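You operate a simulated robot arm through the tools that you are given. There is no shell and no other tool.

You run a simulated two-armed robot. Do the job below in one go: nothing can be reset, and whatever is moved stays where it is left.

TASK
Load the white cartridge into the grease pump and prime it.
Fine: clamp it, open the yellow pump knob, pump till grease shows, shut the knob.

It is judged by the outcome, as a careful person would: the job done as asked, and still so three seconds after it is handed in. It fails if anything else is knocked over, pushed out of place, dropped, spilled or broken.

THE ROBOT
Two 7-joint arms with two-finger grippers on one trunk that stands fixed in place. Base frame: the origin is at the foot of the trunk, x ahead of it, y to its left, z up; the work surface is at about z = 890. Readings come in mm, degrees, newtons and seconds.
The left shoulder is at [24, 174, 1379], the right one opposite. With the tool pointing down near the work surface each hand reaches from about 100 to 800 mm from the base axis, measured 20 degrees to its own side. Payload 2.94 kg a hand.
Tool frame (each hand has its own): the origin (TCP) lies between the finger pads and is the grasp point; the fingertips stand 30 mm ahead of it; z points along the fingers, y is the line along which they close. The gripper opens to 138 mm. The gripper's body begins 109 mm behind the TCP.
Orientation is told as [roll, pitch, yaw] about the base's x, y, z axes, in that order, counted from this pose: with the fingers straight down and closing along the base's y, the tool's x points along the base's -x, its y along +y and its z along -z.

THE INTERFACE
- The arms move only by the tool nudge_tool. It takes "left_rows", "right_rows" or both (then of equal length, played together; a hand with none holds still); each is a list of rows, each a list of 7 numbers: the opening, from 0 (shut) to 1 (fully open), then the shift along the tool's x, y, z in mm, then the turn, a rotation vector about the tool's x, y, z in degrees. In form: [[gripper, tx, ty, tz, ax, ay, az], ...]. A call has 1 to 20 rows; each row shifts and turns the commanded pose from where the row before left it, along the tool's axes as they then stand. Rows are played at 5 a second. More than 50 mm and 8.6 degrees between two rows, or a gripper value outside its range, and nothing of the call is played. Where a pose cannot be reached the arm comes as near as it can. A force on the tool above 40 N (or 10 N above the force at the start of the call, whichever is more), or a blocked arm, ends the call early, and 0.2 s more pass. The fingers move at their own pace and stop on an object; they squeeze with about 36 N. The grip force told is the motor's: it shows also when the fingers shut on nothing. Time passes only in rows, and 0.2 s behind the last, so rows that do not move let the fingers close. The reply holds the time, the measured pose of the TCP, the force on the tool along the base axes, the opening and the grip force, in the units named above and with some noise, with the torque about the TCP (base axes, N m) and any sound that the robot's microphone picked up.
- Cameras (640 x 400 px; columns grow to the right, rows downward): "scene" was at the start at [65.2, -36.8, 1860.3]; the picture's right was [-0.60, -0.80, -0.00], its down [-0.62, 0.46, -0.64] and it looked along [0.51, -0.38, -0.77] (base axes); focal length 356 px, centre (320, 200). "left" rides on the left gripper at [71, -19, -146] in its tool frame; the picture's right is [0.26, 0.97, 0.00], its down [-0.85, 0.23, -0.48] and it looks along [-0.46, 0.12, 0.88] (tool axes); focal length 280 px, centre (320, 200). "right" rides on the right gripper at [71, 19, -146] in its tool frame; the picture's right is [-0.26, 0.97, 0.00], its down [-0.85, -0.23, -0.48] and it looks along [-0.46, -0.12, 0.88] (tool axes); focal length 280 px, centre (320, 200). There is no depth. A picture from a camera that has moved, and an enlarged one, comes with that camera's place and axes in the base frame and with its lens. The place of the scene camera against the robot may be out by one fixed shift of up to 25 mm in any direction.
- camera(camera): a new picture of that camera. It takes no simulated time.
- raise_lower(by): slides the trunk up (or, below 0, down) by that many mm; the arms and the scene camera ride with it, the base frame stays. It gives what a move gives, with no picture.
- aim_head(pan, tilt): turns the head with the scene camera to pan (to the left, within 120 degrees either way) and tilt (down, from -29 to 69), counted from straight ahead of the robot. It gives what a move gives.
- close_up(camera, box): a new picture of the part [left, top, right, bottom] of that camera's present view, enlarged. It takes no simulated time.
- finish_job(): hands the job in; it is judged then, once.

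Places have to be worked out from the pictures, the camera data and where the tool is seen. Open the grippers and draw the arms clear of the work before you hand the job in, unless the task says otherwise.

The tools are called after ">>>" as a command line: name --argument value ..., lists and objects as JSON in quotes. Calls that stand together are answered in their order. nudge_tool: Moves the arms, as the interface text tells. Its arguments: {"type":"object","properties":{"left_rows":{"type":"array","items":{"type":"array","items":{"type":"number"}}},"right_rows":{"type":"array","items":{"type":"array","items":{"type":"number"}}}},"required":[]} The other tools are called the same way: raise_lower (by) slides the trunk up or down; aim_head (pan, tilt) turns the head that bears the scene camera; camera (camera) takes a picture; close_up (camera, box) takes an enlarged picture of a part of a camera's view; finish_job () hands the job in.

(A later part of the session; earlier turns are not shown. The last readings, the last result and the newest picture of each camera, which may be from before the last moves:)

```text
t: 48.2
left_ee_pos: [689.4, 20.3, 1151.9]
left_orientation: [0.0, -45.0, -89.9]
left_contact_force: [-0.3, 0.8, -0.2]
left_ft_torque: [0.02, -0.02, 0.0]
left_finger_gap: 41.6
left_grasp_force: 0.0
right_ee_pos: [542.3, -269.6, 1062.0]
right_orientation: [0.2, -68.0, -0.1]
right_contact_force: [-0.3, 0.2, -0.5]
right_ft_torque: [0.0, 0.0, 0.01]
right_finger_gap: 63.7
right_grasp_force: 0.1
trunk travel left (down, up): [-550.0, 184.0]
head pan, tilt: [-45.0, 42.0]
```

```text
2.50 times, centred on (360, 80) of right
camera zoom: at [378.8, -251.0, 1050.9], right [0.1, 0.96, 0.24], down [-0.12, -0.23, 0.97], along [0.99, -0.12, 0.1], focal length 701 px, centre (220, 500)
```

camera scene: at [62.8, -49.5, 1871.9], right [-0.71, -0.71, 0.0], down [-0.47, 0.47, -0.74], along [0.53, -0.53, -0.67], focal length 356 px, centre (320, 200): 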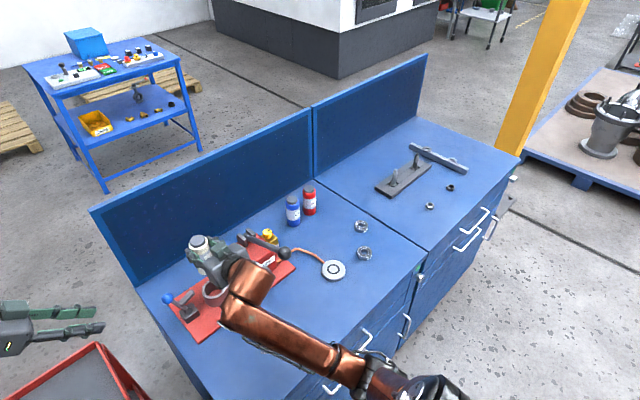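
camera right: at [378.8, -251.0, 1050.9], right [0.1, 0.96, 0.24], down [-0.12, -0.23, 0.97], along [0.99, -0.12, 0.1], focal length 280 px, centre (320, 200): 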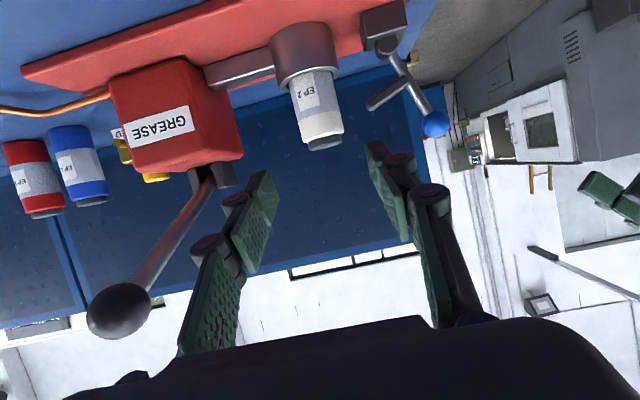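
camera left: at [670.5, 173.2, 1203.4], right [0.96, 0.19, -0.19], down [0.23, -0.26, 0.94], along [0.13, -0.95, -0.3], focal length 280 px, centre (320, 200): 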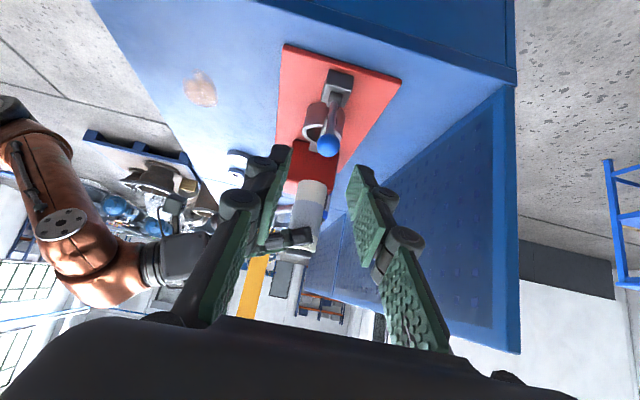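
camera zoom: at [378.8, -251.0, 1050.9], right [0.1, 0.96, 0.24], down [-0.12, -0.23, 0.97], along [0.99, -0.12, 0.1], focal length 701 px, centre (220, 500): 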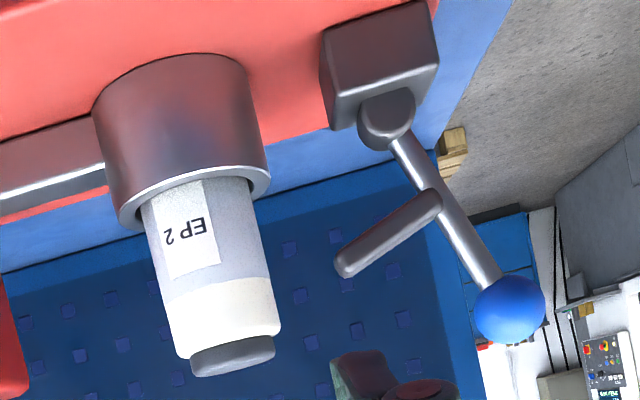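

The lever pivots at about (y -178, z 935), its ball is at (709, -144, 1030); swinging it toward -y brings the bar down against the cartridge. I shut the left fingers and bring the tips to about 25 mm from the ball on its +y side.

>>> nudge_tool --left_rows '[[0, 0, 0, 0, 0, -7.5, 0], [0, 0, 0, 0, 0, -7.5, 0], [0, 10.6, 4.9, 33.1, 0, 0, 0], [0, 10.6, 4.9, 33.1, 0, 0, 0], [0, 10.6, 4.9, 33.1, 0, 0, 0], [0, 10.6, 4.9, 33.1, 0, 0, 0], [0, 0, 0, 0, 0, 0, 0]]'

>>> close_up --camera "right" --box '[260, 0, 640, 220]'

>>> camera --camera "left"

>>> close_up --camera "scene" --box '[80, 230, 280, 350]'

```text
t: 49.8
left_ee_pos: [710.2, -72.3, 1048.7]
left_orientation: [0.0, -60.0, -89.8]
left_contact_force: [0.4, -0.1, -0.2]
left_ft_torque: [0.0, 0.01, 0.02]
left_finger_gap: 0.2
left_grasp_force: 28.1
right_ee_pos: [542.7, -268.4, 1060.7]
right_orientation: [-0.1, -68.1, 0.0]
right_contact_force: [0.0, 0.5, -0.4]
right_ft_torque: [-0.01, 0.02, -0.06]
right_finger_gap: 63.5
right_grasp_force: 0.2
trunk travel left (down, up): [-550.0, 184.0]
head pan, tilt: [-45.0, 42.0]
```

```text
1.68 times, centred on (450, 110) of right
camera zoom: at [379.8, -250.1, 1050.7], right [0.1, 0.97, 0.24], down [-0.12, -0.23, 0.97], along [0.99, -0.12, 0.1], focal length 472 px, centre (101, 352)
```

zoom: 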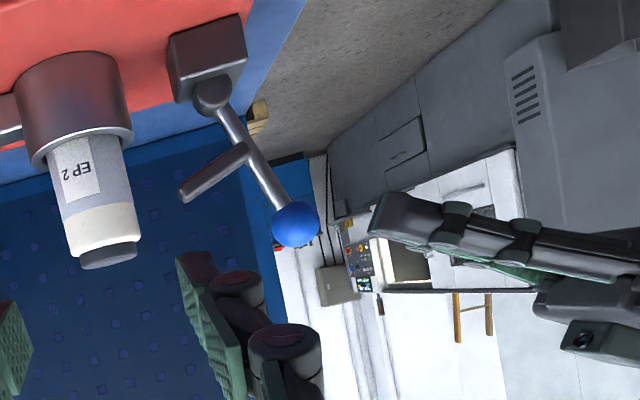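

```text
taken
camera left: at [689.7, 89.9, 1060.3], right [0.96, 0.13, -0.23], down [0.23, -0.01, 0.97], along [0.13, -0.99, -0.04], focal length 280 px, centre (320, 200)
```

left: 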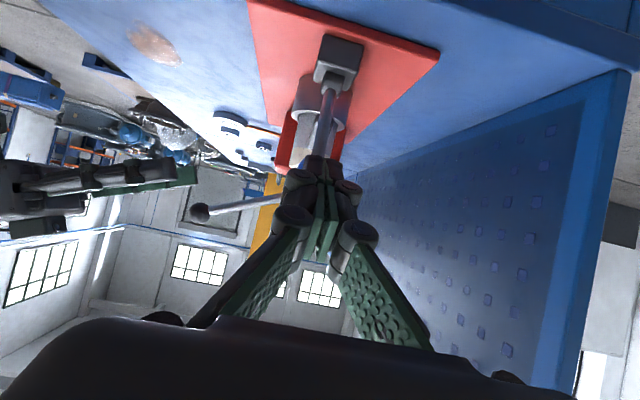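

```text
3.20 times, centred on (180, 290) of scene
camera zoom: at [62.4, -47.9, 1872.0], right [-0.71, -0.71, 0.0], down [-0.47, 0.47, -0.74], along [0.53, -0.53, -0.67], focal length 1138 px, centre (768, -88)
```

zoom: 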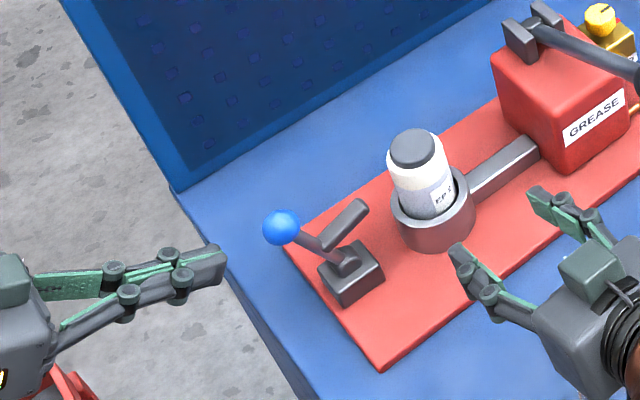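

The tips are level with the ball and lined up in x. I push toward -y, first 36 mm, watching force.

>>> nudge_tool --left_rows '[[0, -3, 0, 5.2, 0, 0, 0], [0, -3, 0, 5.2, 0, 0, 0], [0, -3, 0, 5.2, 0, 0, 0], [0, -3, 0, 5.2, 0, 0, 0], [0, -3, 0, 5.2, 0, 0, 0], [0, -3, 0, 5.2, 0, 0, 0], [0, 0, 0, 0, 0, 0, 0]]'

>>> close_up --camera "right" --box '[260, 0, 640, 220]'

```text
t: 51.4
left_ee_pos: [708.2, -108.8, 1050.3]
left_orientation: [0.0, -60.0, -89.9]
left_contact_force: [0.2, -0.6, -0.1]
left_ft_torque: [-0.03, -0.02, 0.03]
left_finger_gap: 0.0
left_grasp_force: 28.2
right_ee_pos: [542.0, -268.5, 1060.4]
right_orientation: [-0.1, -68.0, 0.0]
right_contact_force: [0.1, 0.1, 0.1]
right_ft_torque: [0.02, 0.03, -0.01]
right_finger_gap: 63.7
right_grasp_force: 0.0
trunk travel left (down, up): [-550.0, 184.0]
head pan, tilt: [-45.0, 42.0]
```

```text
1.68 times, centred on (450, 110) of right
camera zoom: at [380.0, -250.9, 1050.3], right [0.1, 0.96, 0.24], down [-0.12, -0.23, 0.97], along [0.99, -0.12, 0.1], focal length 472 px, centre (101, 352)
```

zoom: 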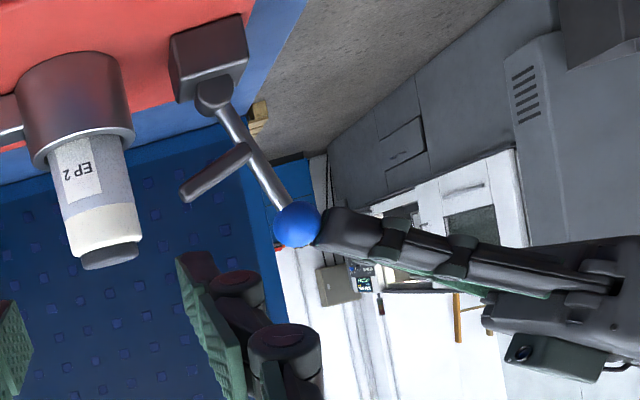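

Tip is just at the ball with no force yet. I keep pushing in 5 mm steps.

>>> nudge_tool --left_rows '[[0, -2.5, 0, 4.33, 0, 0, 0], [0, -2.5, 0, 4.33, 0, 0, 0], [0, -2.5, 0, 4.33, 0, 0, 0], [0, -2.5, 0, 4.33, 0, 0, 0], [0, -2.5, 0, 4.33, 0, 0, 0], [0, -2.5, 0, 4.33, 0, 0, 0]]'

>>> close_up --camera "right" --box '[260, 0, 640, 220]'

```text
t: 52.8
left_ee_pos: [709.5, -138.3, 1047.8]
left_orientation: [0.0, -60.0, -89.9]
left_contact_force: [-0.9, 0.1, 0.7]
left_ft_torque: [0.0, 0.01, -0.01]
left_finger_gap: 0.1
left_grasp_force: 28.6
right_ee_pos: [543.4, -270.0, 1060.3]
right_orientation: [0.2, -68.0, -0.1]
right_contact_force: [-0.8, -0.3, -0.3]
right_ft_torque: [0.01, -0.03, -0.01]
right_finger_gap: 63.7
right_grasp_force: 0.0
trunk travel left (down, up): [-550.0, 184.0]
head pan, tilt: [-45.0, 42.0]
```

```text
1.68 times, centred on (450, 110) of right
camera zoom: at [379.9, -251.2, 1050.3], right [0.1, 0.96, 0.24], down [-0.12, -0.23, 0.97], along [0.99, -0.12, 0.1], focal length 472 px, centre (101, 352)
```

zoom: 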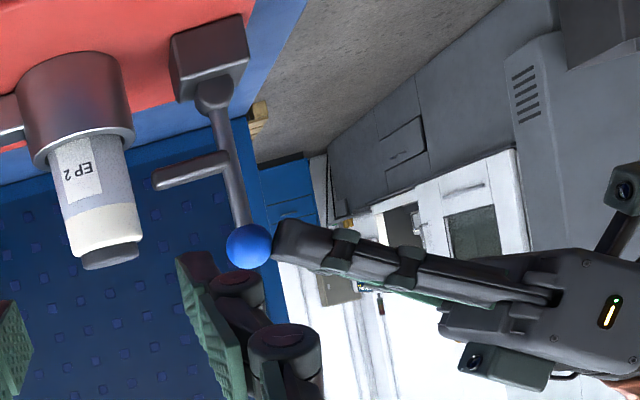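

The lever is swinging smoothly and the bar is coming down toward the cartridge. I continue.

>>> nudge_tool --left_rows '[[0, -2, 0, 3.46, 0, 0, 0], [0, -2, 0, 3.46, 0, 0, 0], [0, -2, 0, 3.46, 0, 0, 0], [0, -2, 0, 3.46, 0, 0, 0], [0, -2, 0, 3.46, 0, 0, 0], [0, -2, 0, 3.46, 0, 0, 0]]'

>>> close_up --camera "right" --box '[260, 0, 640, 220]'

```text
t: 54.2
left_ee_pos: [708.2, -162.0, 1049.1]
left_orientation: [0.0, -60.0, -89.9]
left_contact_force: [0.2, 0.0, 1.1]
left_ft_torque: [-0.02, 0.02, -0.03]
left_finger_gap: 0.0
left_grasp_force: 27.9
right_ee_pos: [542.7, -268.5, 1059.7]
right_orientation: [0.1, -67.9, -0.1]
right_contact_force: [0.1, 0.5, 0.6]
right_ft_torque: [-0.02, -0.01, -0.04]
right_finger_gap: 63.4
right_grasp_force: 0.0
trunk travel left (down, up): [-550.0, 184.0]
head pan, tilt: [-45.0, 42.0]
```

```text
1.68 times, centred on (450, 110) of right
camera zoom: at [379.9, -251.3, 1050.3], right [0.1, 0.96, 0.24], down [-0.12, -0.23, 0.97], along [0.99, -0.12, 0.1], focal length 472 px, centre (101, 352)
```

zoom: 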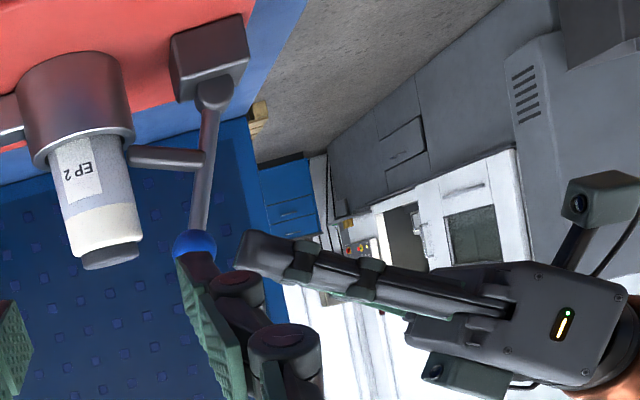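

The lever snapped over by itself and the bar now lies against the cartridge. I press gently a bit further to confirm it is at its stop.

>>> nudge_tool --left_rows '[[0, -1, 0, 1.73, 0, 0, 0], [0, -1, 0, 1.73, 0, 0, 0], [0, -1, 0, 1.73, 0, 0, 0], [0, 0, 0, 0, 0, 0, 0]]'

>>> nudge_tool --left_rows '[[0, -1, 0, 1.73, 0, 0, 0], [0, -1, 0, 1.73, 0, 0, 0], [0, 0, 0, 0, 0, 0, 0]]'

>>> close_up --camera "right" --box '[260, 0, 460, 160]'

```text
t: 55.2
left_ee_pos: [709.4, -167.9, 1048.7]
left_orientation: [0.0, -60.1, -89.9]
left_contact_force: [0.3, 0.2, -0.9]
left_ft_torque: [0.01, 0.03, 0.0]
left_finger_gap: 0.0
left_grasp_force: 27.9
right_ee_pos: [542.7, -269.6, 1059.8]
right_orientation: [0.0, -68.0, 0.1]
right_contact_force: [0.6, 0.0, -0.2]
right_ft_torque: [0.0, 0.01, 0.02]
right_finger_gap: 63.4
right_grasp_force: 0.1
trunk travel left (down, up): [-550.0, 184.0]
head pan, tilt: [-45.0, 42.0]
```

```text
t: 56.0
left_ee_pos: [710.0, -173.2, 1048.3]
left_orientation: [0.0, -60.1, -90.0]
left_contact_force: [0.3, -0.1, 0.8]
left_ft_torque: [-0.04, 0.04, -0.02]
left_finger_gap: 0.0
left_grasp_force: 28.4
right_ee_pos: [543.0, -270.1, 1060.2]
right_orientation: [0.1, -68.0, -0.1]
right_contact_force: [0.0, -0.1, -0.5]
right_ft_torque: [0.02, 0.03, -0.03]
right_finger_gap: 63.6
right_grasp_force: 0.1
trunk travel left (down, up): [-550.0, 184.0]
head pan, tilt: [-45.0, 42.0]
```

```text
2.50 times, centred on (360, 80) of right
camera zoom: at [380.0, -251.1, 1050.3], right [0.1, 0.96, 0.24], down [-0.12, -0.23, 0.97], along [0.99, -0.12, 0.1], focal length 701 px, centre (220, 500)
```

zoom: 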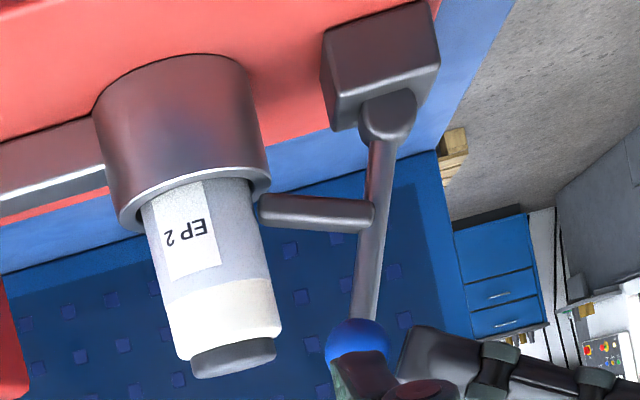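

The bar touches the cartridge's side; the tip is still ~6 mm from the ball. I press the remaining distance gently.

>>> nudge_tool --left_rows '[[0, -1, 0, 1.73, 0, 0, 0], [0, -1, 0, 1.73, 0, 0, 0], [0, -1, 0, 1.73, 0, 0, 0], [0, 0, 0, 0, 0, 0, 0]]'

>>> nudge_tool --left_rows '[[0, -0.5, 0, 0.87, 0, 0, 0], [0, -0.5, 0, 0.87, 0, 0, 0], [0, 0, 0, 0, 0, 0, 0]]'

>>> close_up --camera "right" --box '[260, 0, 460, 160]'

```text
t: 57.0
left_ee_pos: [709.9, -177.4, 1049.7]
left_orientation: [0.1, -60.1, -89.9]
left_contact_force: [-0.9, -0.3, -0.1]
left_ft_torque: [0.01, 0.05, -0.03]
left_finger_gap: 0.0
left_grasp_force: 28.3
right_ee_pos: [542.7, -269.9, 1061.4]
right_orientation: [0.0, -68.1, 0.1]
right_contact_force: [0.5, 0.4, 0.9]
right_ft_torque: [-0.01, -0.02, -0.01]
right_finger_gap: 63.4
right_grasp_force: 0.1
trunk travel left (down, up): [-550.0, 184.0]
head pan, tilt: [-45.0, 42.0]
```

```text
t: 57.8
left_ee_pos: [708.5, -178.0, 1049.7]
left_orientation: [0.0, -60.0, -89.9]
left_contact_force: [1.6, 6.3, 2.2]
left_ft_torque: [0.06, -0.02, -0.01]
left_finger_gap: 5.8
left_grasp_force: 28.7
right_ee_pos: [544.3, -267.9, 1061.3]
right_orientation: [0.0, -68.1, 0.1]
right_contact_force: [-0.9, 0.6, -0.3]
right_ft_torque: [0.02, -0.02, 0.01]
right_finger_gap: 63.8
right_grasp_force: 0.1
trunk travel left (down, up): [-550.0, 184.0]
head pan, tilt: [-45.0, 42.0]
```

```text
2.50 times, centred on (360, 80) of right
camera zoom: at [380.1, -250.2, 1050.5], right [0.1, 0.97, 0.24], down [-0.12, -0.23, 0.97], along [0.99, -0.12, 0.1], focal length 701 px, centre (220, 500)
```

zoom: 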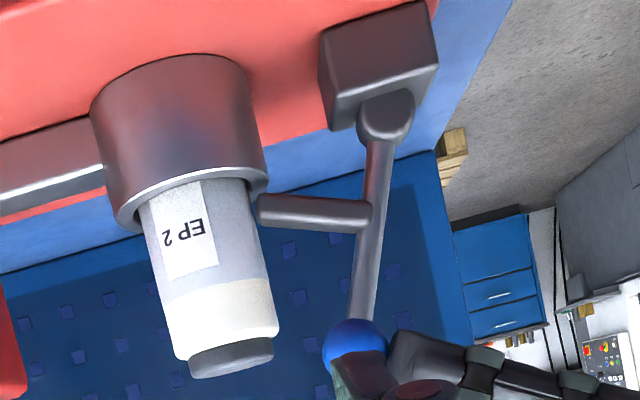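

The lever resists firmly at 6 N: it is at its stop, clamped on the cartridge. I withdraw the left hand to +y and check the lever stays.

>>> nudge_tool --left_rows '[[0, 5, 0, -8.66, 0, 0, 0], [0, 15, 0, -26, 0, 0, 0], [0, 15, 0, -26, 0, 0, 0], [0, 20, 0, -34.6, 0, 0, 0], [0, 20, 0, -34.6, 0, 0, 0], [0, 0, 0, 0, 0, 0, 0]]'

>>> close_up --camera "right" --box '[260, 0, 460, 160]'

>>> close_up --camera "scene" --box '[140, 235, 280, 325]'

>>> camera --camera "left"

```text
t: 59.2
left_ee_pos: [706.6, -30.9, 1050.2]
left_orientation: [0.0, -60.0, -89.9]
left_contact_force: [1.3, -1.1, 0.0]
left_ft_torque: [0.05, -0.01, -0.01]
left_finger_gap: 0.0
left_grasp_force: 28.2
right_ee_pos: [543.9, -270.6, 1060.1]
right_orientation: [0.2, -68.0, -0.3]
right_contact_force: [0.6, -0.5, -0.2]
right_ft_torque: [0.01, 0.0, 0.0]
right_finger_gap: 63.6
right_grasp_force: 0.1
trunk travel left (down, up): [-550.0, 184.0]
head pan, tilt: [-45.0, 42.0]
```

```text
2.50 times, centred on (360, 80) of right
camera zoom: at [379.9, -251.9, 1050.1], right [0.1, 0.96, 0.24], down [-0.12, -0.23, 0.96], along [0.99, -0.13, 0.1], focal length 701 px, centre (220, 500)
```

zoom: 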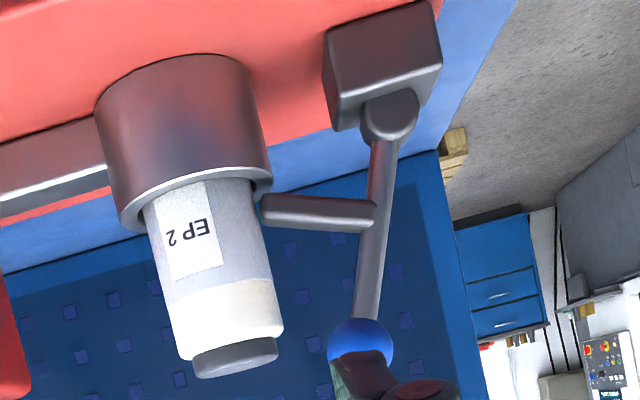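

```text
4.44 times, centred on (210, 280) of scene
camera zoom: at [62.8, -50.9, 1871.9], right [-0.71, -0.71, 0.0], down [-0.47, 0.47, -0.74], along [0.53, -0.53, -0.67], focal length 1581 px, centre (809, -156)
```

zoom: 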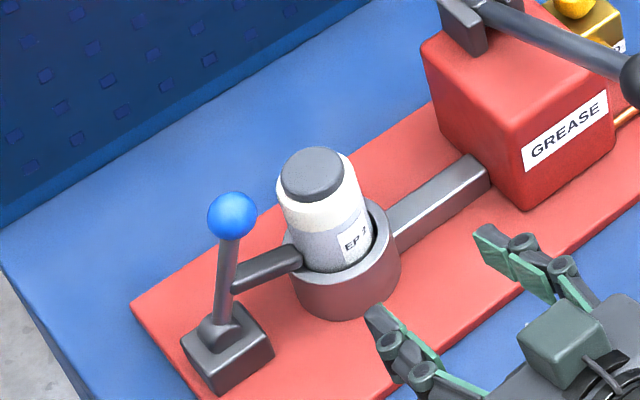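

```text
taken
camera left: at [687.1, 130.7, 1062.2], right [0.96, 0.13, -0.23], down [0.23, -0.01, 0.97], along [0.13, -0.99, -0.04], focal length 280 px, centre (320, 200)
```

left: 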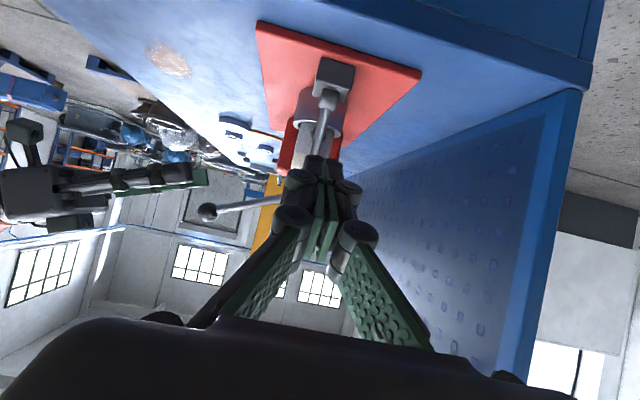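

Clamped: the lever is over centre and the bar bears on the cartridge. Now the valve: I raise the right hand, turn it vertical and move it to look down on the yellow knob.

>>> nudge_tool --right_rows '[[0.46, -37.1, 0, -15, 0, 0, 0], [0.46, -37.1, 0, -15, 0, 0, 0], [0.46, -37.1, 0, -15, 0, 0, 0], [0.46, -37.1, 0, -15, 0, 0, 0], [0.46, -37.1, 0, -15, 0, 0, 0], [0.46, 0, 0, 0, 0, 8.5, 0], [0.46, 0, 0, 0, 0, 8.5, 0], [0.46, 0, 0, 0, 0, 8.5, 0], [0.46, 0, 0, 0, 0, 8.5, 0], [0.46, 0, 0, 0, 0, 8.5, 0], [0.46, 0, 0, 0, 0, 8.5, 0], [0.46, 0, 0, 0, 0, 8.5, 0], [0.46, 0, 0, 0, 0, 8.5, 0], [0.46, -19, -37.2, 0, 0, 0, 0], [0.46, -19, -37.2, 0, 0, 0, 0], [0.46, -19, -37.2, 0, 0, 0, 0], [0.46, -19, -37.2, 0, 0, 0, 0], [0.46, -19, -37.2, 0, 0, 0, 0], [0.46, -19, -37.2, 0, 0, 0, 0], [0.46, 0, 0, 0, 0, 0, 0]]'

>>> camera --camera "right"

>>> camera --camera "scene"

```text
t: 63.4
left_ee_pos: [706.6, -28.4, 1051.3]
left_orientation: [-0.2, -60.1, -89.9]
left_contact_force: [0.1, -0.2, -0.1]
left_ft_torque: [-0.02, -0.03, 0.02]
left_finger_gap: 0.0
left_grasp_force: 28.6
right_ee_pos: [699.8, -517.3, 1244.4]
right_orientation: [-0.1, 0.1, -0.1]
right_contact_force: [0.4, 0.8, 0.0]
right_ft_torque: [-0.04, 0.02, 0.01]
right_finger_gap: 63.2
right_grasp_force: 0.1
right hand out of reach, approached as far as the arm can: row 8, 9
trunk travel left (down, up): [-550.0, 184.0]
head pan, tilt: [-45.0, 42.0]
```

```text
taken
camera right: at [626.9, -497.9, 1390.6], right [0.26, 0.96, 0.0], down [0.85, -0.23, 0.48], along [0.46, -0.13, -0.88], focal length 280 px, centre (320, 200)
```

right: 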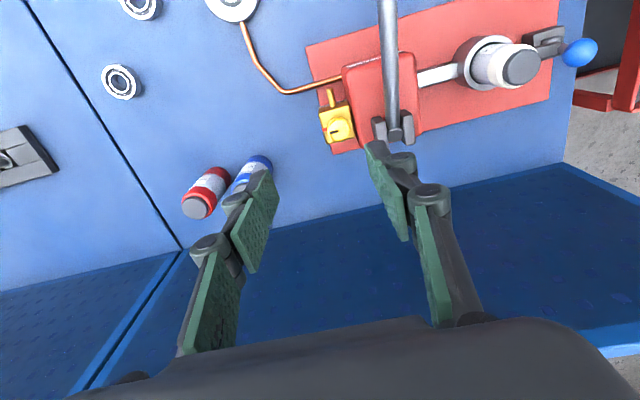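

```text
taken
camera scene: at [63.6, -47.4, 1871.9], right [-0.71, -0.71, 0.0], down [-0.47, 0.47, -0.74], along [0.52, -0.53, -0.67], focal length 356 px, centre (320, 200)
```

scene: 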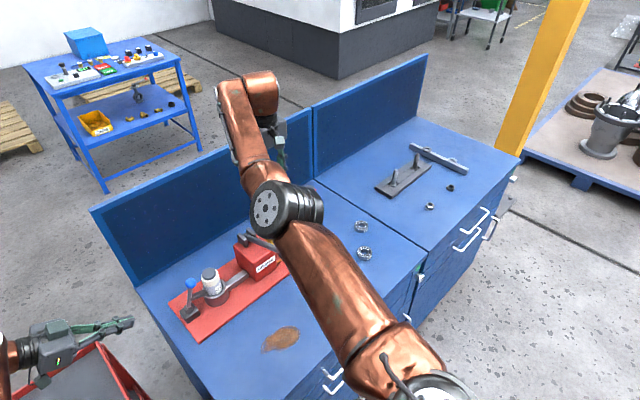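

Good view of the valve. I zoom in to measure the knob, its marks and the brass post.

>>> close_up --camera "right" --box '[300, 75, 420, 155]'

>>> close_up --camera "right" --box '[310, 80, 370, 150]'

```text
5.00 times, centred on (360, 115) of right
camera zoom: at [626.9, -497.9, 1390.6], right [0.26, 0.96, 0.0], down [0.85, -0.23, 0.48], along [0.46, -0.13, -0.88], focal length 1402 px, centre (120, 625)
```

zoom: 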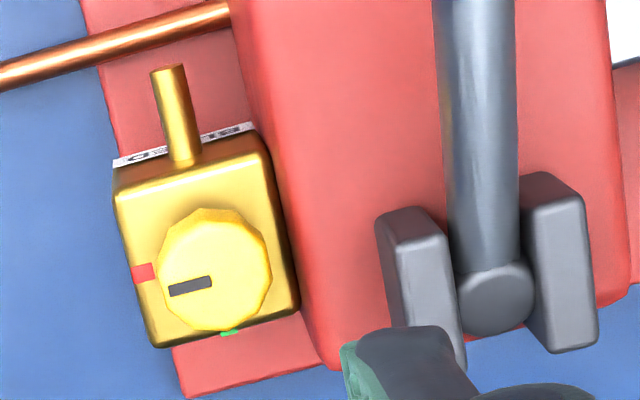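

```text
5.71 times, centred on (340, 115) of right
camera zoom: at [626.9, -497.9, 1390.6], right [0.26, 0.96, 0.0], down [0.85, -0.23, 0.48], along [0.46, -0.13, -0.88], focal length 1602 px, centre (206, 686)
```

zoom: 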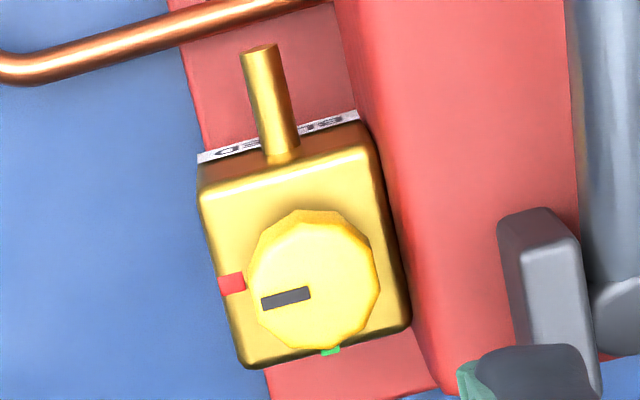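

The brass spout points toward the robot and the knob is centred near (728, -498), top at z ≈ 1008, pointer on red (-y), green on the +x side. I turn the hand to close along x (yaw +90) so the fingers stay clear of the lever cheeks.

>>> nudge_tool --right_rows '[[0.4, 0, 0, 0, 0, 0, -8.2], [0.4, 0, 0, 0, 0, 0, -8.2], [0.4, 0, 0, 0, 0, 0, -8.2], [0.4, 0, 0, 0, 0, 0, -8.2], [0.4, 0, 0, 0, 0, 0, -8.2], [0.4, 0, 0, 0, 0, 0, -8.2], [0.4, 0, 0, 0, 0, 0, -8.2], [0.4, 0, 0, 0, 0, 0, -8.2], [0.4, 0, 0, 0, 0, 0, -8.2], [0.4, 0, 0, 0, 0, 0, -8.2], [0.4, 0, 0, 0, 0, 0, -8.2], [0.4, 0, 0, 0, 0, 0, 0]]'

>>> camera --camera "right"

```text
t: 66.0
left_ee_pos: [706.1, -29.7, 1050.0]
left_orientation: [0.0, -60.0, -89.9]
left_contact_force: [0.1, -0.1, 0.1]
left_ft_torque: [0.02, 0.01, 0.0]
left_finger_gap: 0.0
left_grasp_force: 28.3
right_ee_pos: [698.9, -517.5, 1244.6]
right_orientation: [0.0, 0.0, 90.2]
right_contact_force: [0.6, -0.6, -0.4]
right_ft_torque: [0.02, -0.02, 0.06]
right_finger_gap: 54.9
right_grasp_force: 0.0
trunk travel left (down, up): [-550.0, 184.0]
head pan, tilt: [-45.0, 42.0]
```

```text
taken
camera right: at [677.8, -589.0, 1391.8], right [-0.97, 0.26, 0.0], down [0.23, 0.85, 0.48], along [0.12, 0.46, -0.88], focal length 280 px, centre (320, 200)
```

right: 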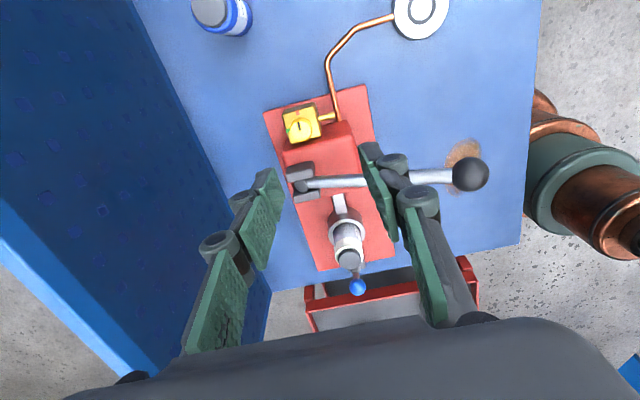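

Yaw +90 works. I measure the knob again from this viewpoint.

>>> close_up --camera "right" --box '[270, 90, 350, 150]'

```text
6.67 times, centred on (310, 120) of right
camera zoom: at [677.8, -589.0, 1391.8], right [-0.97, 0.26, 0.0], down [0.23, 0.85, 0.48], along [0.12, 0.46, -0.88], focal length 1869 px, centre (387, 733)
```

zoom: 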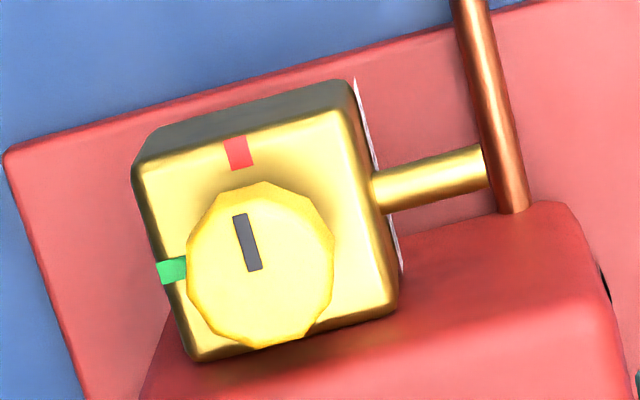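

Knob centre (728, -499), top about z = 1005; red and green marks are 90° apart as expected. I set yaw 67° for a first 45° turn, lower to z ≈ 1080 above the knob, and lift the left hand out of the way.

>>> nudge_tool --left_rows '[[0, -28.9, 0, -16.7, 0, 0, 0], [0, -28.9, 0, -16.7, 0, 0, 0], [0, -28.9, 0, -16.7, 0, 0, 0], [0, 0, 0, 0, 0, 0, 0], [0, 0, 0, 0, 0, 0, 0], [0, 0, 0, 0, 0, 0, 0], [0, 0, 0, 0, 0, 0, 0], [0, 0, 0, 0, 0, 0, 0]]' --right_rows '[[0.4, 0, 0, 0, 0, 0, 7.57], [0.4, 0, 0, 0, 0, 0, 7.57], [0.4, 0, 0, 0, 0, 0, 7.57], [0.4, 0, 0, 41.2, 0, 0, 0], [0.4, -7, -5, 41.2, 0, 0, 0], [0.4, -10.5, -7.5, 41.2, 0, 0, 0], [0.4, -10.5, -7.5, 41.2, 0, 0, 0], [0.4, 0, 0, 0, 0, 0, 0]]'

>>> camera --camera "right"

>>> close_up --camera "scene" --box '[200, 190, 340, 290]'

```text
t: 67.8
left_ee_pos: [707.4, -27.4, 1153.3]
left_orientation: [0.1, -59.9, -90.0]
left_contact_force: [-0.1, 0.4, -0.6]
left_ft_torque: [0.01, 0.01, 0.02]
left_finger_gap: 0.0
left_grasp_force: 28.7
right_ee_pos: [724.7, -497.7, 1081.0]
right_orientation: [0.0, -0.1, 67.4]
right_contact_force: [0.1, 0.1, -0.1]
right_ft_torque: [0.01, -0.02, -0.04]
right_finger_gap: 55.2
right_grasp_force: 0.1
trunk travel left (down, up): [-550.0, 184.0]
head pan, tilt: [-45.0, 42.0]
```

```text
taken
camera right: at [678.8, -556.1, 1227.8], right [-0.79, 0.61, 0.0], down [0.54, 0.69, 0.48], along [0.29, 0.38, -0.88], focal length 280 px, centre (320, 200)
```

right: 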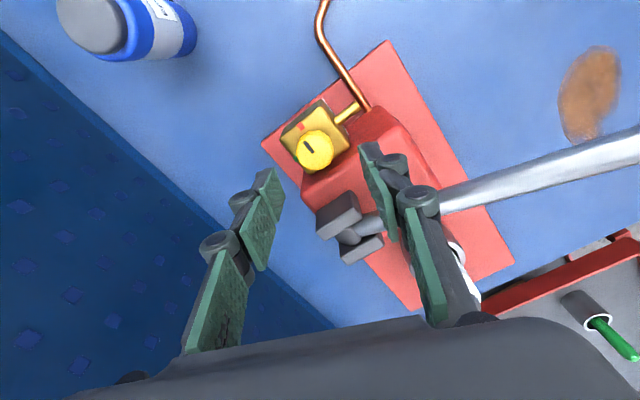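

```text
4.00 times, centred on (270, 240) of scene
camera zoom: at [61.9, -49.6, 1871.9], right [-0.71, -0.71, 0.0], down [-0.47, 0.47, -0.74], along [0.53, -0.53, -0.67], focal length 1423 px, centre (520, 40)
```

zoom: 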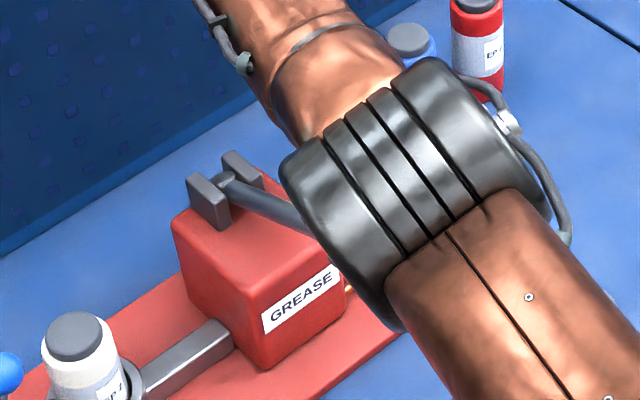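

In position above the knob; the elbow is well above the pump lever. I zoom in to check centring before descending.

>>> close_up --camera "right" --box '[260, 90, 380, 190]'

```text
4.00 times, centred on (320, 140) of right
camera zoom: at [678.8, -556.1, 1227.8], right [-0.79, 0.61, 0.0], down [0.54, 0.69, 0.48], along [0.29, 0.38, -0.88], focal length 1122 px, centre (320, 440)
```

zoom: 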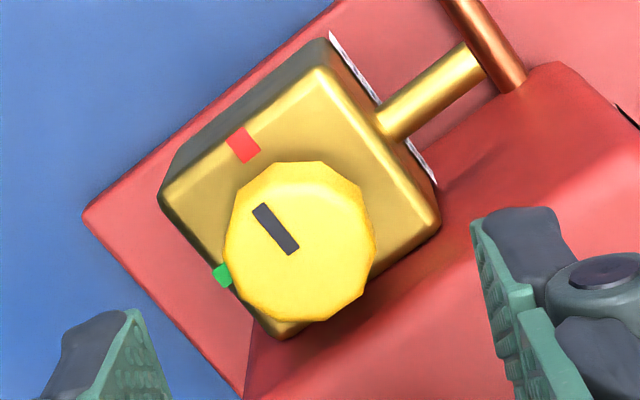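

Knob top sits at tool offset (0.5, -3.5, 77), i.e. z ≈ 1004. I correct by -3.5 mm along tool y and descend so the tips come to about z = 993.

>>> nudge_tool --right_rows '[[0.4, 0.5, -3.5, 0, 0, 0, 0], [0.4, 0, 0, 20, 0, 0, 0], [0.38, 0, 0, 20, 0, 0, 0], [0.36, 0, 0, 10, 0, 0, 0], [0.36, 0, 0, 8, 0, 0, 0], [0.36, 0, 0, 0, 0, 0, 0]]'

>>> camera --camera "right"

>>> camera --camera "left"

```text
t: 69.2
left_ee_pos: [708.0, -27.5, 1151.8]
left_orientation: [-0.1, -60.0, -89.9]
left_contact_force: [-0.5, -0.6, 0.4]
left_ft_torque: [-0.01, 0.03, 0.0]
left_finger_gap: 0.0
left_grasp_force: 28.0
right_ee_pos: [725.0, -499.8, 1021.6]
right_orientation: [-0.1, 0.0, 67.6]
right_contact_force: [0.3, -1.8, -1.1]
right_ft_torque: [-0.07, -0.06, 0.07]
right_finger_gap: 49.2
right_grasp_force: 0.1
right hand out of reach, approached as far as the arm can: row 1, 2, 3
trunk travel left (down, up): [-550.0, 184.0]
head pan, tilt: [-45.0, 42.0]
```

```text
taken
camera right: at [678.7, -558.9, 1168.7], right [-0.79, 0.61, 0.0], down [0.54, 0.7, 0.48], along [0.29, 0.38, -0.88], focal length 280 px, centre (320, 200)
```

right: 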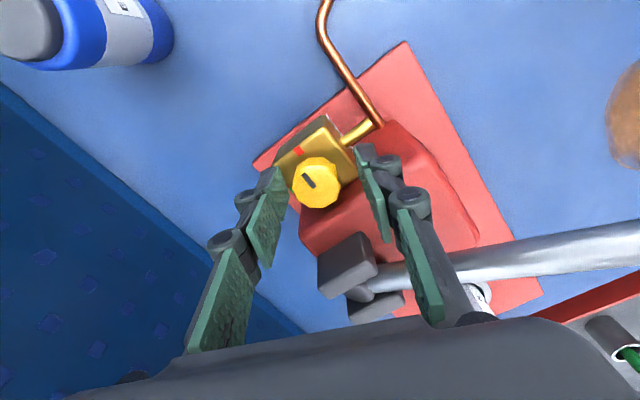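

```text
taken
camera left: at [689.6, 133.2, 1162.5], right [0.96, 0.13, -0.23], down [0.23, -0.01, 0.97], along [0.13, -0.99, -0.04], focal length 280 px, centre (320, 200)
```

left: 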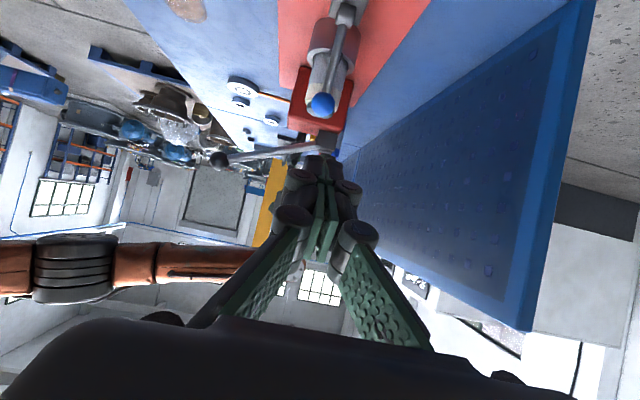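

The arm is at its reach limit (x stopped at 725). I raise the hand and lower the trunk 60 mm to gain reach.

>>> nudge_tool --right_rows '[[0.4, 0, 0, -30, 0, 0, 0], [0.4, 0, 0, -40, 0, 0, 0], [0.4, 0, 0, -20, 0, 0, 0]]'

>>> raise_lower --by -60

>>> close_up --camera "right" --box '[260, 90, 380, 190]'

```text
t: 70.0
left_ee_pos: [708.7, -27.9, 1152.4]
left_orientation: [0.0, -60.0, -90.0]
left_contact_force: [1.0, 0.0, 0.2]
left_ft_torque: [0.01, -0.01, 0.0]
left_finger_gap: 0.0
left_grasp_force: 28.3
right_ee_pos: [727.6, -498.8, 1112.4]
right_orientation: [0.1, 0.0, 67.4]
right_contact_force: [-0.2, -0.3, 0.2]
right_ft_torque: [-0.03, -0.02, 0.0]
right_finger_gap: 55.5
right_grasp_force: 0.0
trunk travel left (down, up): [-550.0, 184.0]
head pan, tilt: [-45.0, 42.0]
```

```text
t: 71.0
left_ee_pos: [708.9, -29.9, 1088.6]
left_orientation: [0.0, -60.0, -90.0]
left_contact_force: [-0.7, -1.1, -0.2]
left_ft_torque: [0.01, -0.02, 0.01]
left_finger_gap: 0.0
left_grasp_force: 28.0
right_ee_pos: [726.4, -500.6, 1054.2]
right_orientation: [-0.1, 0.0, 67.5]
right_contact_force: [0.3, 0.5, -0.4]
right_ft_torque: [0.0, -0.02, -0.01]
right_finger_gap: 55.2
right_grasp_force: 0.1
trunk travel left (down, up): [-490.0, 244.0]
head pan, tilt: [-45.0, 42.0]
```

```text
4.00 times, centred on (320, 140) of right
camera zoom: at [680.6, -558.6, 1200.7], right [-0.79, 0.61, 0.0], down [0.54, 0.7, 0.48], along [0.29, 0.38, -0.88], focal length 1122 px, centre (320, 440)
```

zoom: 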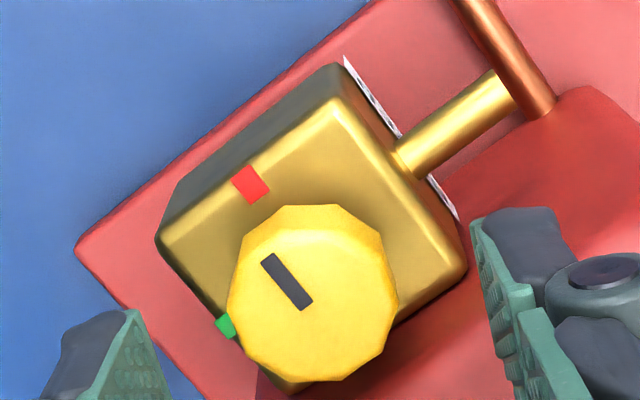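

Centred within 1 mm now and no reach warning. I descend 31 mm around the knob.

>>> nudge_tool --right_rows '[[0.38, 0, -0.5, 10, 0, 0, 0], [0.36, 0, 0, 10, 0, 0, 0], [0.36, 0, 0, 6, 0, 0, 0], [0.36, 0, 0, 5, 0, 0, 0], [0.36, 0, 0, 0, 0, 0, 0]]'

>>> camera --camera "right"

>>> close_up --camera "right" --box '[250, 110, 410, 250]'

```text
t: 72.2
left_ee_pos: [707.9, -29.3, 1088.4]
left_orientation: [-0.1, -60.0, -89.9]
left_contact_force: [1.0, 0.0, 0.4]
left_ft_torque: [0.02, 0.04, -0.02]
left_finger_gap: 0.1
left_grasp_force: 28.1
right_ee_pos: [728.0, -500.9, 1020.8]
right_orientation: [0.0, 0.0, 67.5]
right_contact_force: [0.0, -0.5, 0.6]
right_ft_torque: [-0.02, 0.03, 0.0]
right_finger_gap: 49.6
right_grasp_force: 0.0
trunk travel left (down, up): [-490.0, 244.0]
head pan, tilt: [-45.0, 42.0]
```

```text
taken
camera right: at [681.2, -560.0, 1167.9], right [-0.79, 0.61, 0.0], down [0.54, 0.7, 0.48], along [0.29, 0.38, -0.88], focal length 280 px, centre (320, 200)
```

right: 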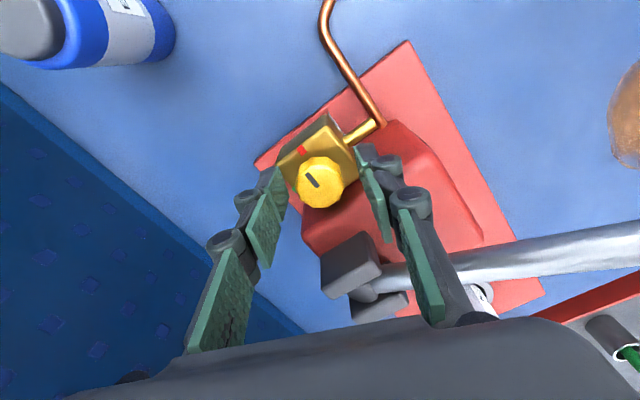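

```text
2.86 times, centred on (330, 180) of right
camera zoom: at [681.2, -560.0, 1167.9], right [-0.79, 0.61, 0.0], down [0.54, 0.7, 0.48], along [0.29, 0.38, -0.88], focal length 801 px, centre (291, 257)
```

zoom: 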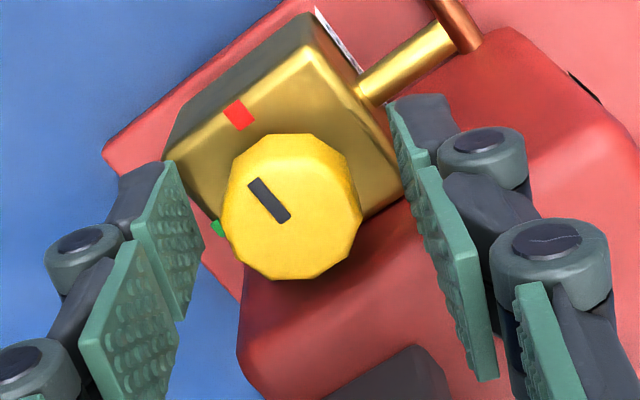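

The fingers straddle the knob cleanly. I close on it.

>>> nudge_tool --right_rows '[[0.28, 0, 0, 0, 0, 0, 0], [0.2, 0, 0, 0, 0, 0, 0], [0.15, 0, 0, 0, 0, 0, 0], [0.15, 0, 0, 0, 0, 0, 0]]'

>>> close_up --camera "right" --box '[250, 110, 410, 250]'

```text
t: 73.2
left_ee_pos: [711.2, -30.8, 1087.8]
left_orientation: [-0.1, -60.0, -89.8]
left_contact_force: [0.1, -0.4, 0.9]
left_ft_torque: [0.0, 0.0, 0.0]
left_finger_gap: 0.0
left_grasp_force: 28.4
right_ee_pos: [728.0, -502.5, 1021.8]
right_orientation: [0.0, -0.1, 67.6]
right_contact_force: [5.7, -3.3, 0.7]
right_ft_torque: [-0.15, -0.2, 0.0]
right_finger_gap: 30.5
right_grasp_force: 42.7
trunk travel left (down, up): [-490.0, 244.0]
head pan, tilt: [-45.0, 42.0]
```

```text
2.86 times, centred on (330, 180) of right
camera zoom: at [682.2, -560.5, 1167.6], right [-0.79, 0.61, 0.0], down [0.54, 0.7, 0.48], along [0.29, 0.38, -0.88], focal length 801 px, centre (291, 257)
```

zoom: 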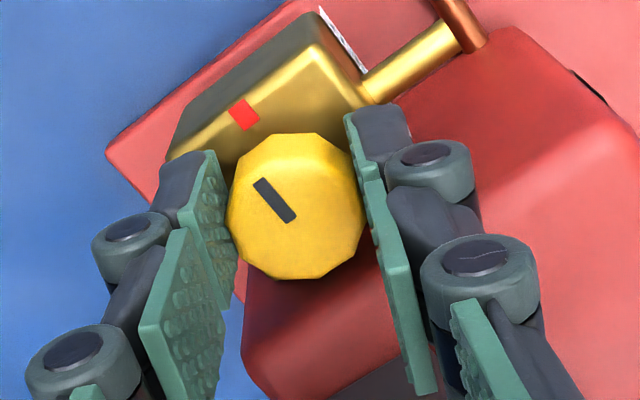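

Gripped on the 30.5 mm knob. I turn it 45° counter-clockwise (seen from above).

>>> nudge_tool --right_rows '[[0.15, 0, 0, 0, 0, 0, -5], [0.15, 0, 0, 0, 0, 0, -5], [0.15, 0, 0, 0, 0, 0, -5], [0.15, 0, 0, 0, 0, 0, -5], [0.15, 0, 0, 0, 0, 0, -5], [0.15, 0, 0, 0, 0, 0, -5], [0.15, 0, 0, 0, 0, 0, -5], [0.15, 0, 0, 0, 0, 0, -5], [0.15, 0, 0, 0, 0, 0, -5], [0.15, 0, 0, 0, 0, 0, 0]]'

>>> close_up --camera "right" --box '[250, 110, 410, 250]'

```text
t: 75.4
left_ee_pos: [712.0, -31.0, 1087.8]
left_orientation: [-0.3, -59.9, -89.6]
left_contact_force: [0.0, 1.1, 0.2]
left_ft_torque: [0.0, -0.04, 0.02]
left_finger_gap: 0.3
left_grasp_force: 28.1
right_ee_pos: [731.3, -501.4, 1021.3]
right_orientation: [0.0, 0.0, 112.5]
right_contact_force: [17.2, -7.9, 1.9]
right_ft_torque: [-1.06, -0.72, -0.02]
right_finger_gap: 29.7
right_grasp_force: 45.1
trunk travel left (down, up): [-490.0, 244.0]
head pan, tilt: [-45.0, 42.0]
```

```text
2.86 times, centred on (330, 180) of right
camera zoom: at [739.7, -575.2, 1167.6], right [-0.99, -0.13, 0.0], down [-0.11, 0.87, 0.48], along [-0.06, 0.47, -0.88], focal length 801 px, centre (291, 257)
```

zoom: 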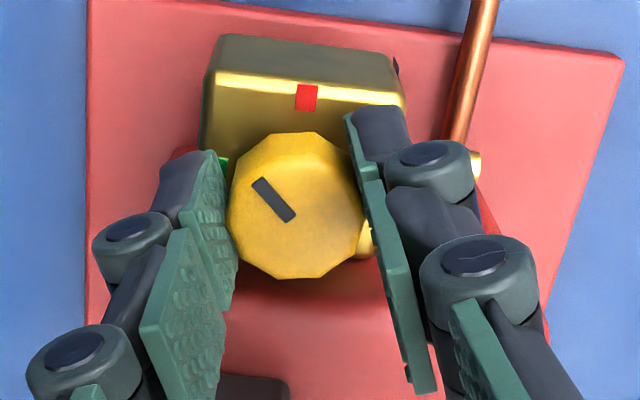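

The knob followed: pointer is halfway between red and green. I release, turn the hand back and regrip for the second half.

>>> nudge_tool --right_rows '[[0.25, 0, 0, 0, 0, 0, 0], [0.36, 0, 0, 0, 0, 0, 0], [0.36, 0, 0, 0, 0, 0, 0], [0.36, 0, 0, 0, 0, 0, 7.5], [0.36, 0, 0, 0, 0, 0, 7.5], [0.36, 0, 0, 0, 0, 0, 7.5], [0.36, 0, 0, 0, 0, 0, 7.5], [0.36, 0, 0, 0, 0, 0, 7.5], [0.36, 0, 0, 0, 0, 0, 7.5], [0.36, 0, 0, 0, 0, 0, 0]]'

>>> close_up --camera "right" --box '[250, 110, 410, 250]'

```text
t: 77.6
left_ee_pos: [708.2, -30.7, 1089.5]
left_orientation: [0.0, -60.0, -89.9]
left_contact_force: [0.3, -0.1, 0.9]
left_ft_torque: [-0.03, 0.0, -0.03]
left_finger_gap: 0.3
left_grasp_force: 28.9
right_ee_pos: [727.2, -502.3, 1022.9]
right_orientation: [0.1, 0.0, 67.4]
right_contact_force: [-0.5, -0.3, 0.1]
right_ft_torque: [0.0, 0.01, 0.02]
right_finger_gap: 49.7
right_grasp_force: 0.1
trunk travel left (down, up): [-490.0, 244.0]
head pan, tilt: [-45.0, 42.0]
```

```text
2.86 times, centred on (330, 180) of right
camera zoom: at [680.3, -560.2, 1168.6], right [-0.79, 0.61, 0.0], down [0.54, 0.69, 0.48], along [0.29, 0.38, -0.88], focal length 801 px, centre (291, 257)
```

zoom: 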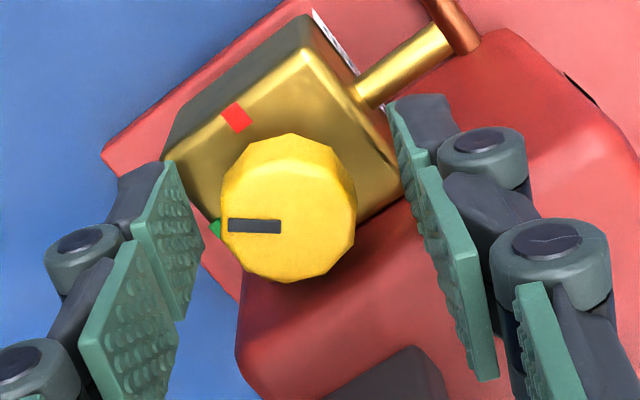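

Pointer is at the halfway point and the red/green marks are visible. The knob axis is about 4.5 mm off along tool x, so I recentre, regrip and turn the second 45°.

>>> nudge_tool --right_rows '[[0.36, -2.2, -0.5, 0, 0, 0, 0], [0.36, -2.2, -0.5, 0, 0, 0, 0], [0.26, 0, 0, 0, 0, 0, 0], [0.18, 0, 0, 0, 0, 0, 0], [0.15, 0, 0, 0, 0, 0, 0], [0.15, 0, 0, 0, 0, 0, 0]]'

>>> nudge_tool --right_rows '[[0.15, 0, 0, 0, 0, 0, -5], [0.15, 0, 0, 0, 0, 0, -5], [0.15, 0, 0, 0, 0, 0, -5], [0.15, 0, 0, 0, 0, 0, -5], [0.15, 0, 0, 0, 0, 0, -5], [0.15, 0, 0, 0, 0, 0, -5], [0.15, 0, 0, 0, 0, 0, -5], [0.15, 0, 0, 0, 0, 0, 0]]'

>>> close_up --camera "right" --box '[250, 110, 410, 250]'

```text
t: 79.0
left_ee_pos: [710.1, -29.4, 1088.8]
left_orientation: [-0.1, -60.0, -89.9]
left_contact_force: [0.5, 0.0, -0.3]
left_ft_torque: [-0.01, 0.02, -0.02]
left_finger_gap: 0.0
left_grasp_force: 28.0
right_ee_pos: [730.5, -497.6, 1023.1]
right_orientation: [0.1, -0.1, 67.6]
right_contact_force: [1.1, 1.3, -1.0]
right_ft_torque: [0.07, -0.07, -0.01]
right_finger_gap: 30.5
right_grasp_force: 45.4
trunk travel left (down, up): [-490.0, 244.0]
head pan, tilt: [-45.0, 42.0]
```

```text
t: 80.8
left_ee_pos: [709.4, -30.2, 1089.4]
left_orientation: [0.0, -60.0, -89.9]
left_contact_force: [-1.1, 0.4, 0.3]
left_ft_torque: [0.03, 0.01, -0.03]
left_finger_gap: 0.0
left_grasp_force: 28.3
right_ee_pos: [730.0, -496.6, 1023.0]
right_orientation: [-0.1, 0.0, 102.5]
right_contact_force: [0.4, -0.1, 4.1]
right_ft_torque: [0.05, 0.0, 0.06]
right_finger_gap: 29.8
right_grasp_force: 45.3
trunk travel left (down, up): [-490.0, 244.0]
head pan, tilt: [-45.0, 42.0]
```

```text
2.86 times, centred on (330, 180) of right
camera zoom: at [725.1, -570.8, 1169.0], right [-1.0, 0.05, 0.0], down [0.04, 0.88, 0.48], along [0.02, 0.48, -0.88], focal length 801 px, centre (291, 257)
```

zoom: 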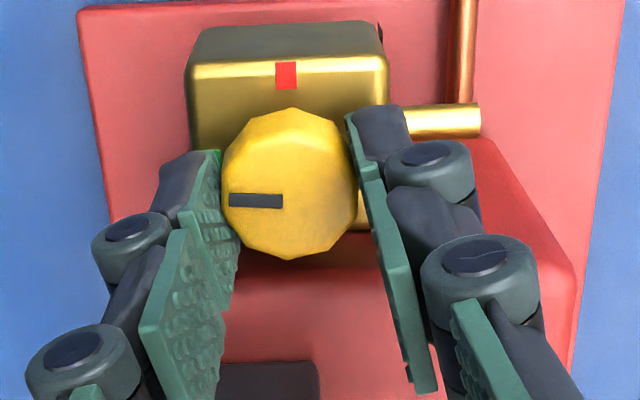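

The pointer is now close to the +x (green) direction with no resistance. I turn the remaining 10° watching the torque.

>>> nudge_tool --right_rows '[[0.15, 0, 0, 0, 0, 0, -3.5], [0.15, 0, 0, 0, 0, 0, -3.5], [0.15, 0, 0, 0, 0, 0, -3], [0.15, 0, 0, 0, 0, 0, 0]]'

>>> close_up --camera "right" --box '[250, 110, 410, 250]'

```text
t: 81.8
left_ee_pos: [710.5, -30.1, 1087.3]
left_orientation: [-0.1, -60.0, -89.9]
left_contact_force: [-1.2, 0.4, 0.6]
left_ft_torque: [-0.01, -0.03, 0.01]
left_finger_gap: 0.3
left_grasp_force: 28.6
right_ee_pos: [729.3, -497.8, 1022.7]
right_orientation: [-0.1, 0.0, 112.5]
right_contact_force: [0.5, -1.0, -0.5]
right_ft_torque: [-0.11, -0.07, -0.56]
right_finger_gap: 30.1
right_grasp_force: 44.6
trunk travel left (down, up): [-490.0, 244.0]
head pan, tilt: [-45.0, 42.0]
```

```text
2.86 times, centred on (330, 180) of right
camera zoom: at [737.9, -570.8, 1168.9], right [-0.99, -0.13, 0.0], down [-0.11, 0.87, 0.48], along [-0.06, 0.47, -0.88], focal length 801 px, centre (291, 257)
```

zoom: 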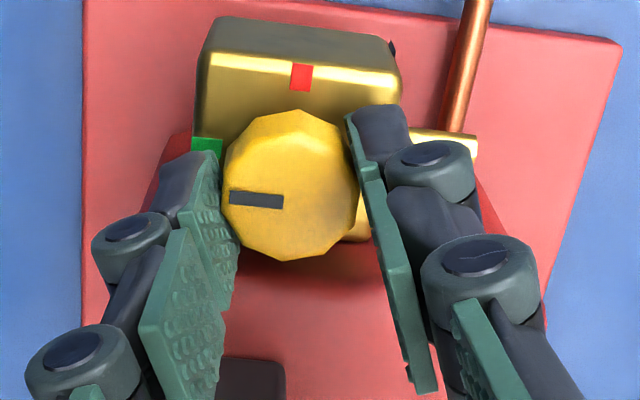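

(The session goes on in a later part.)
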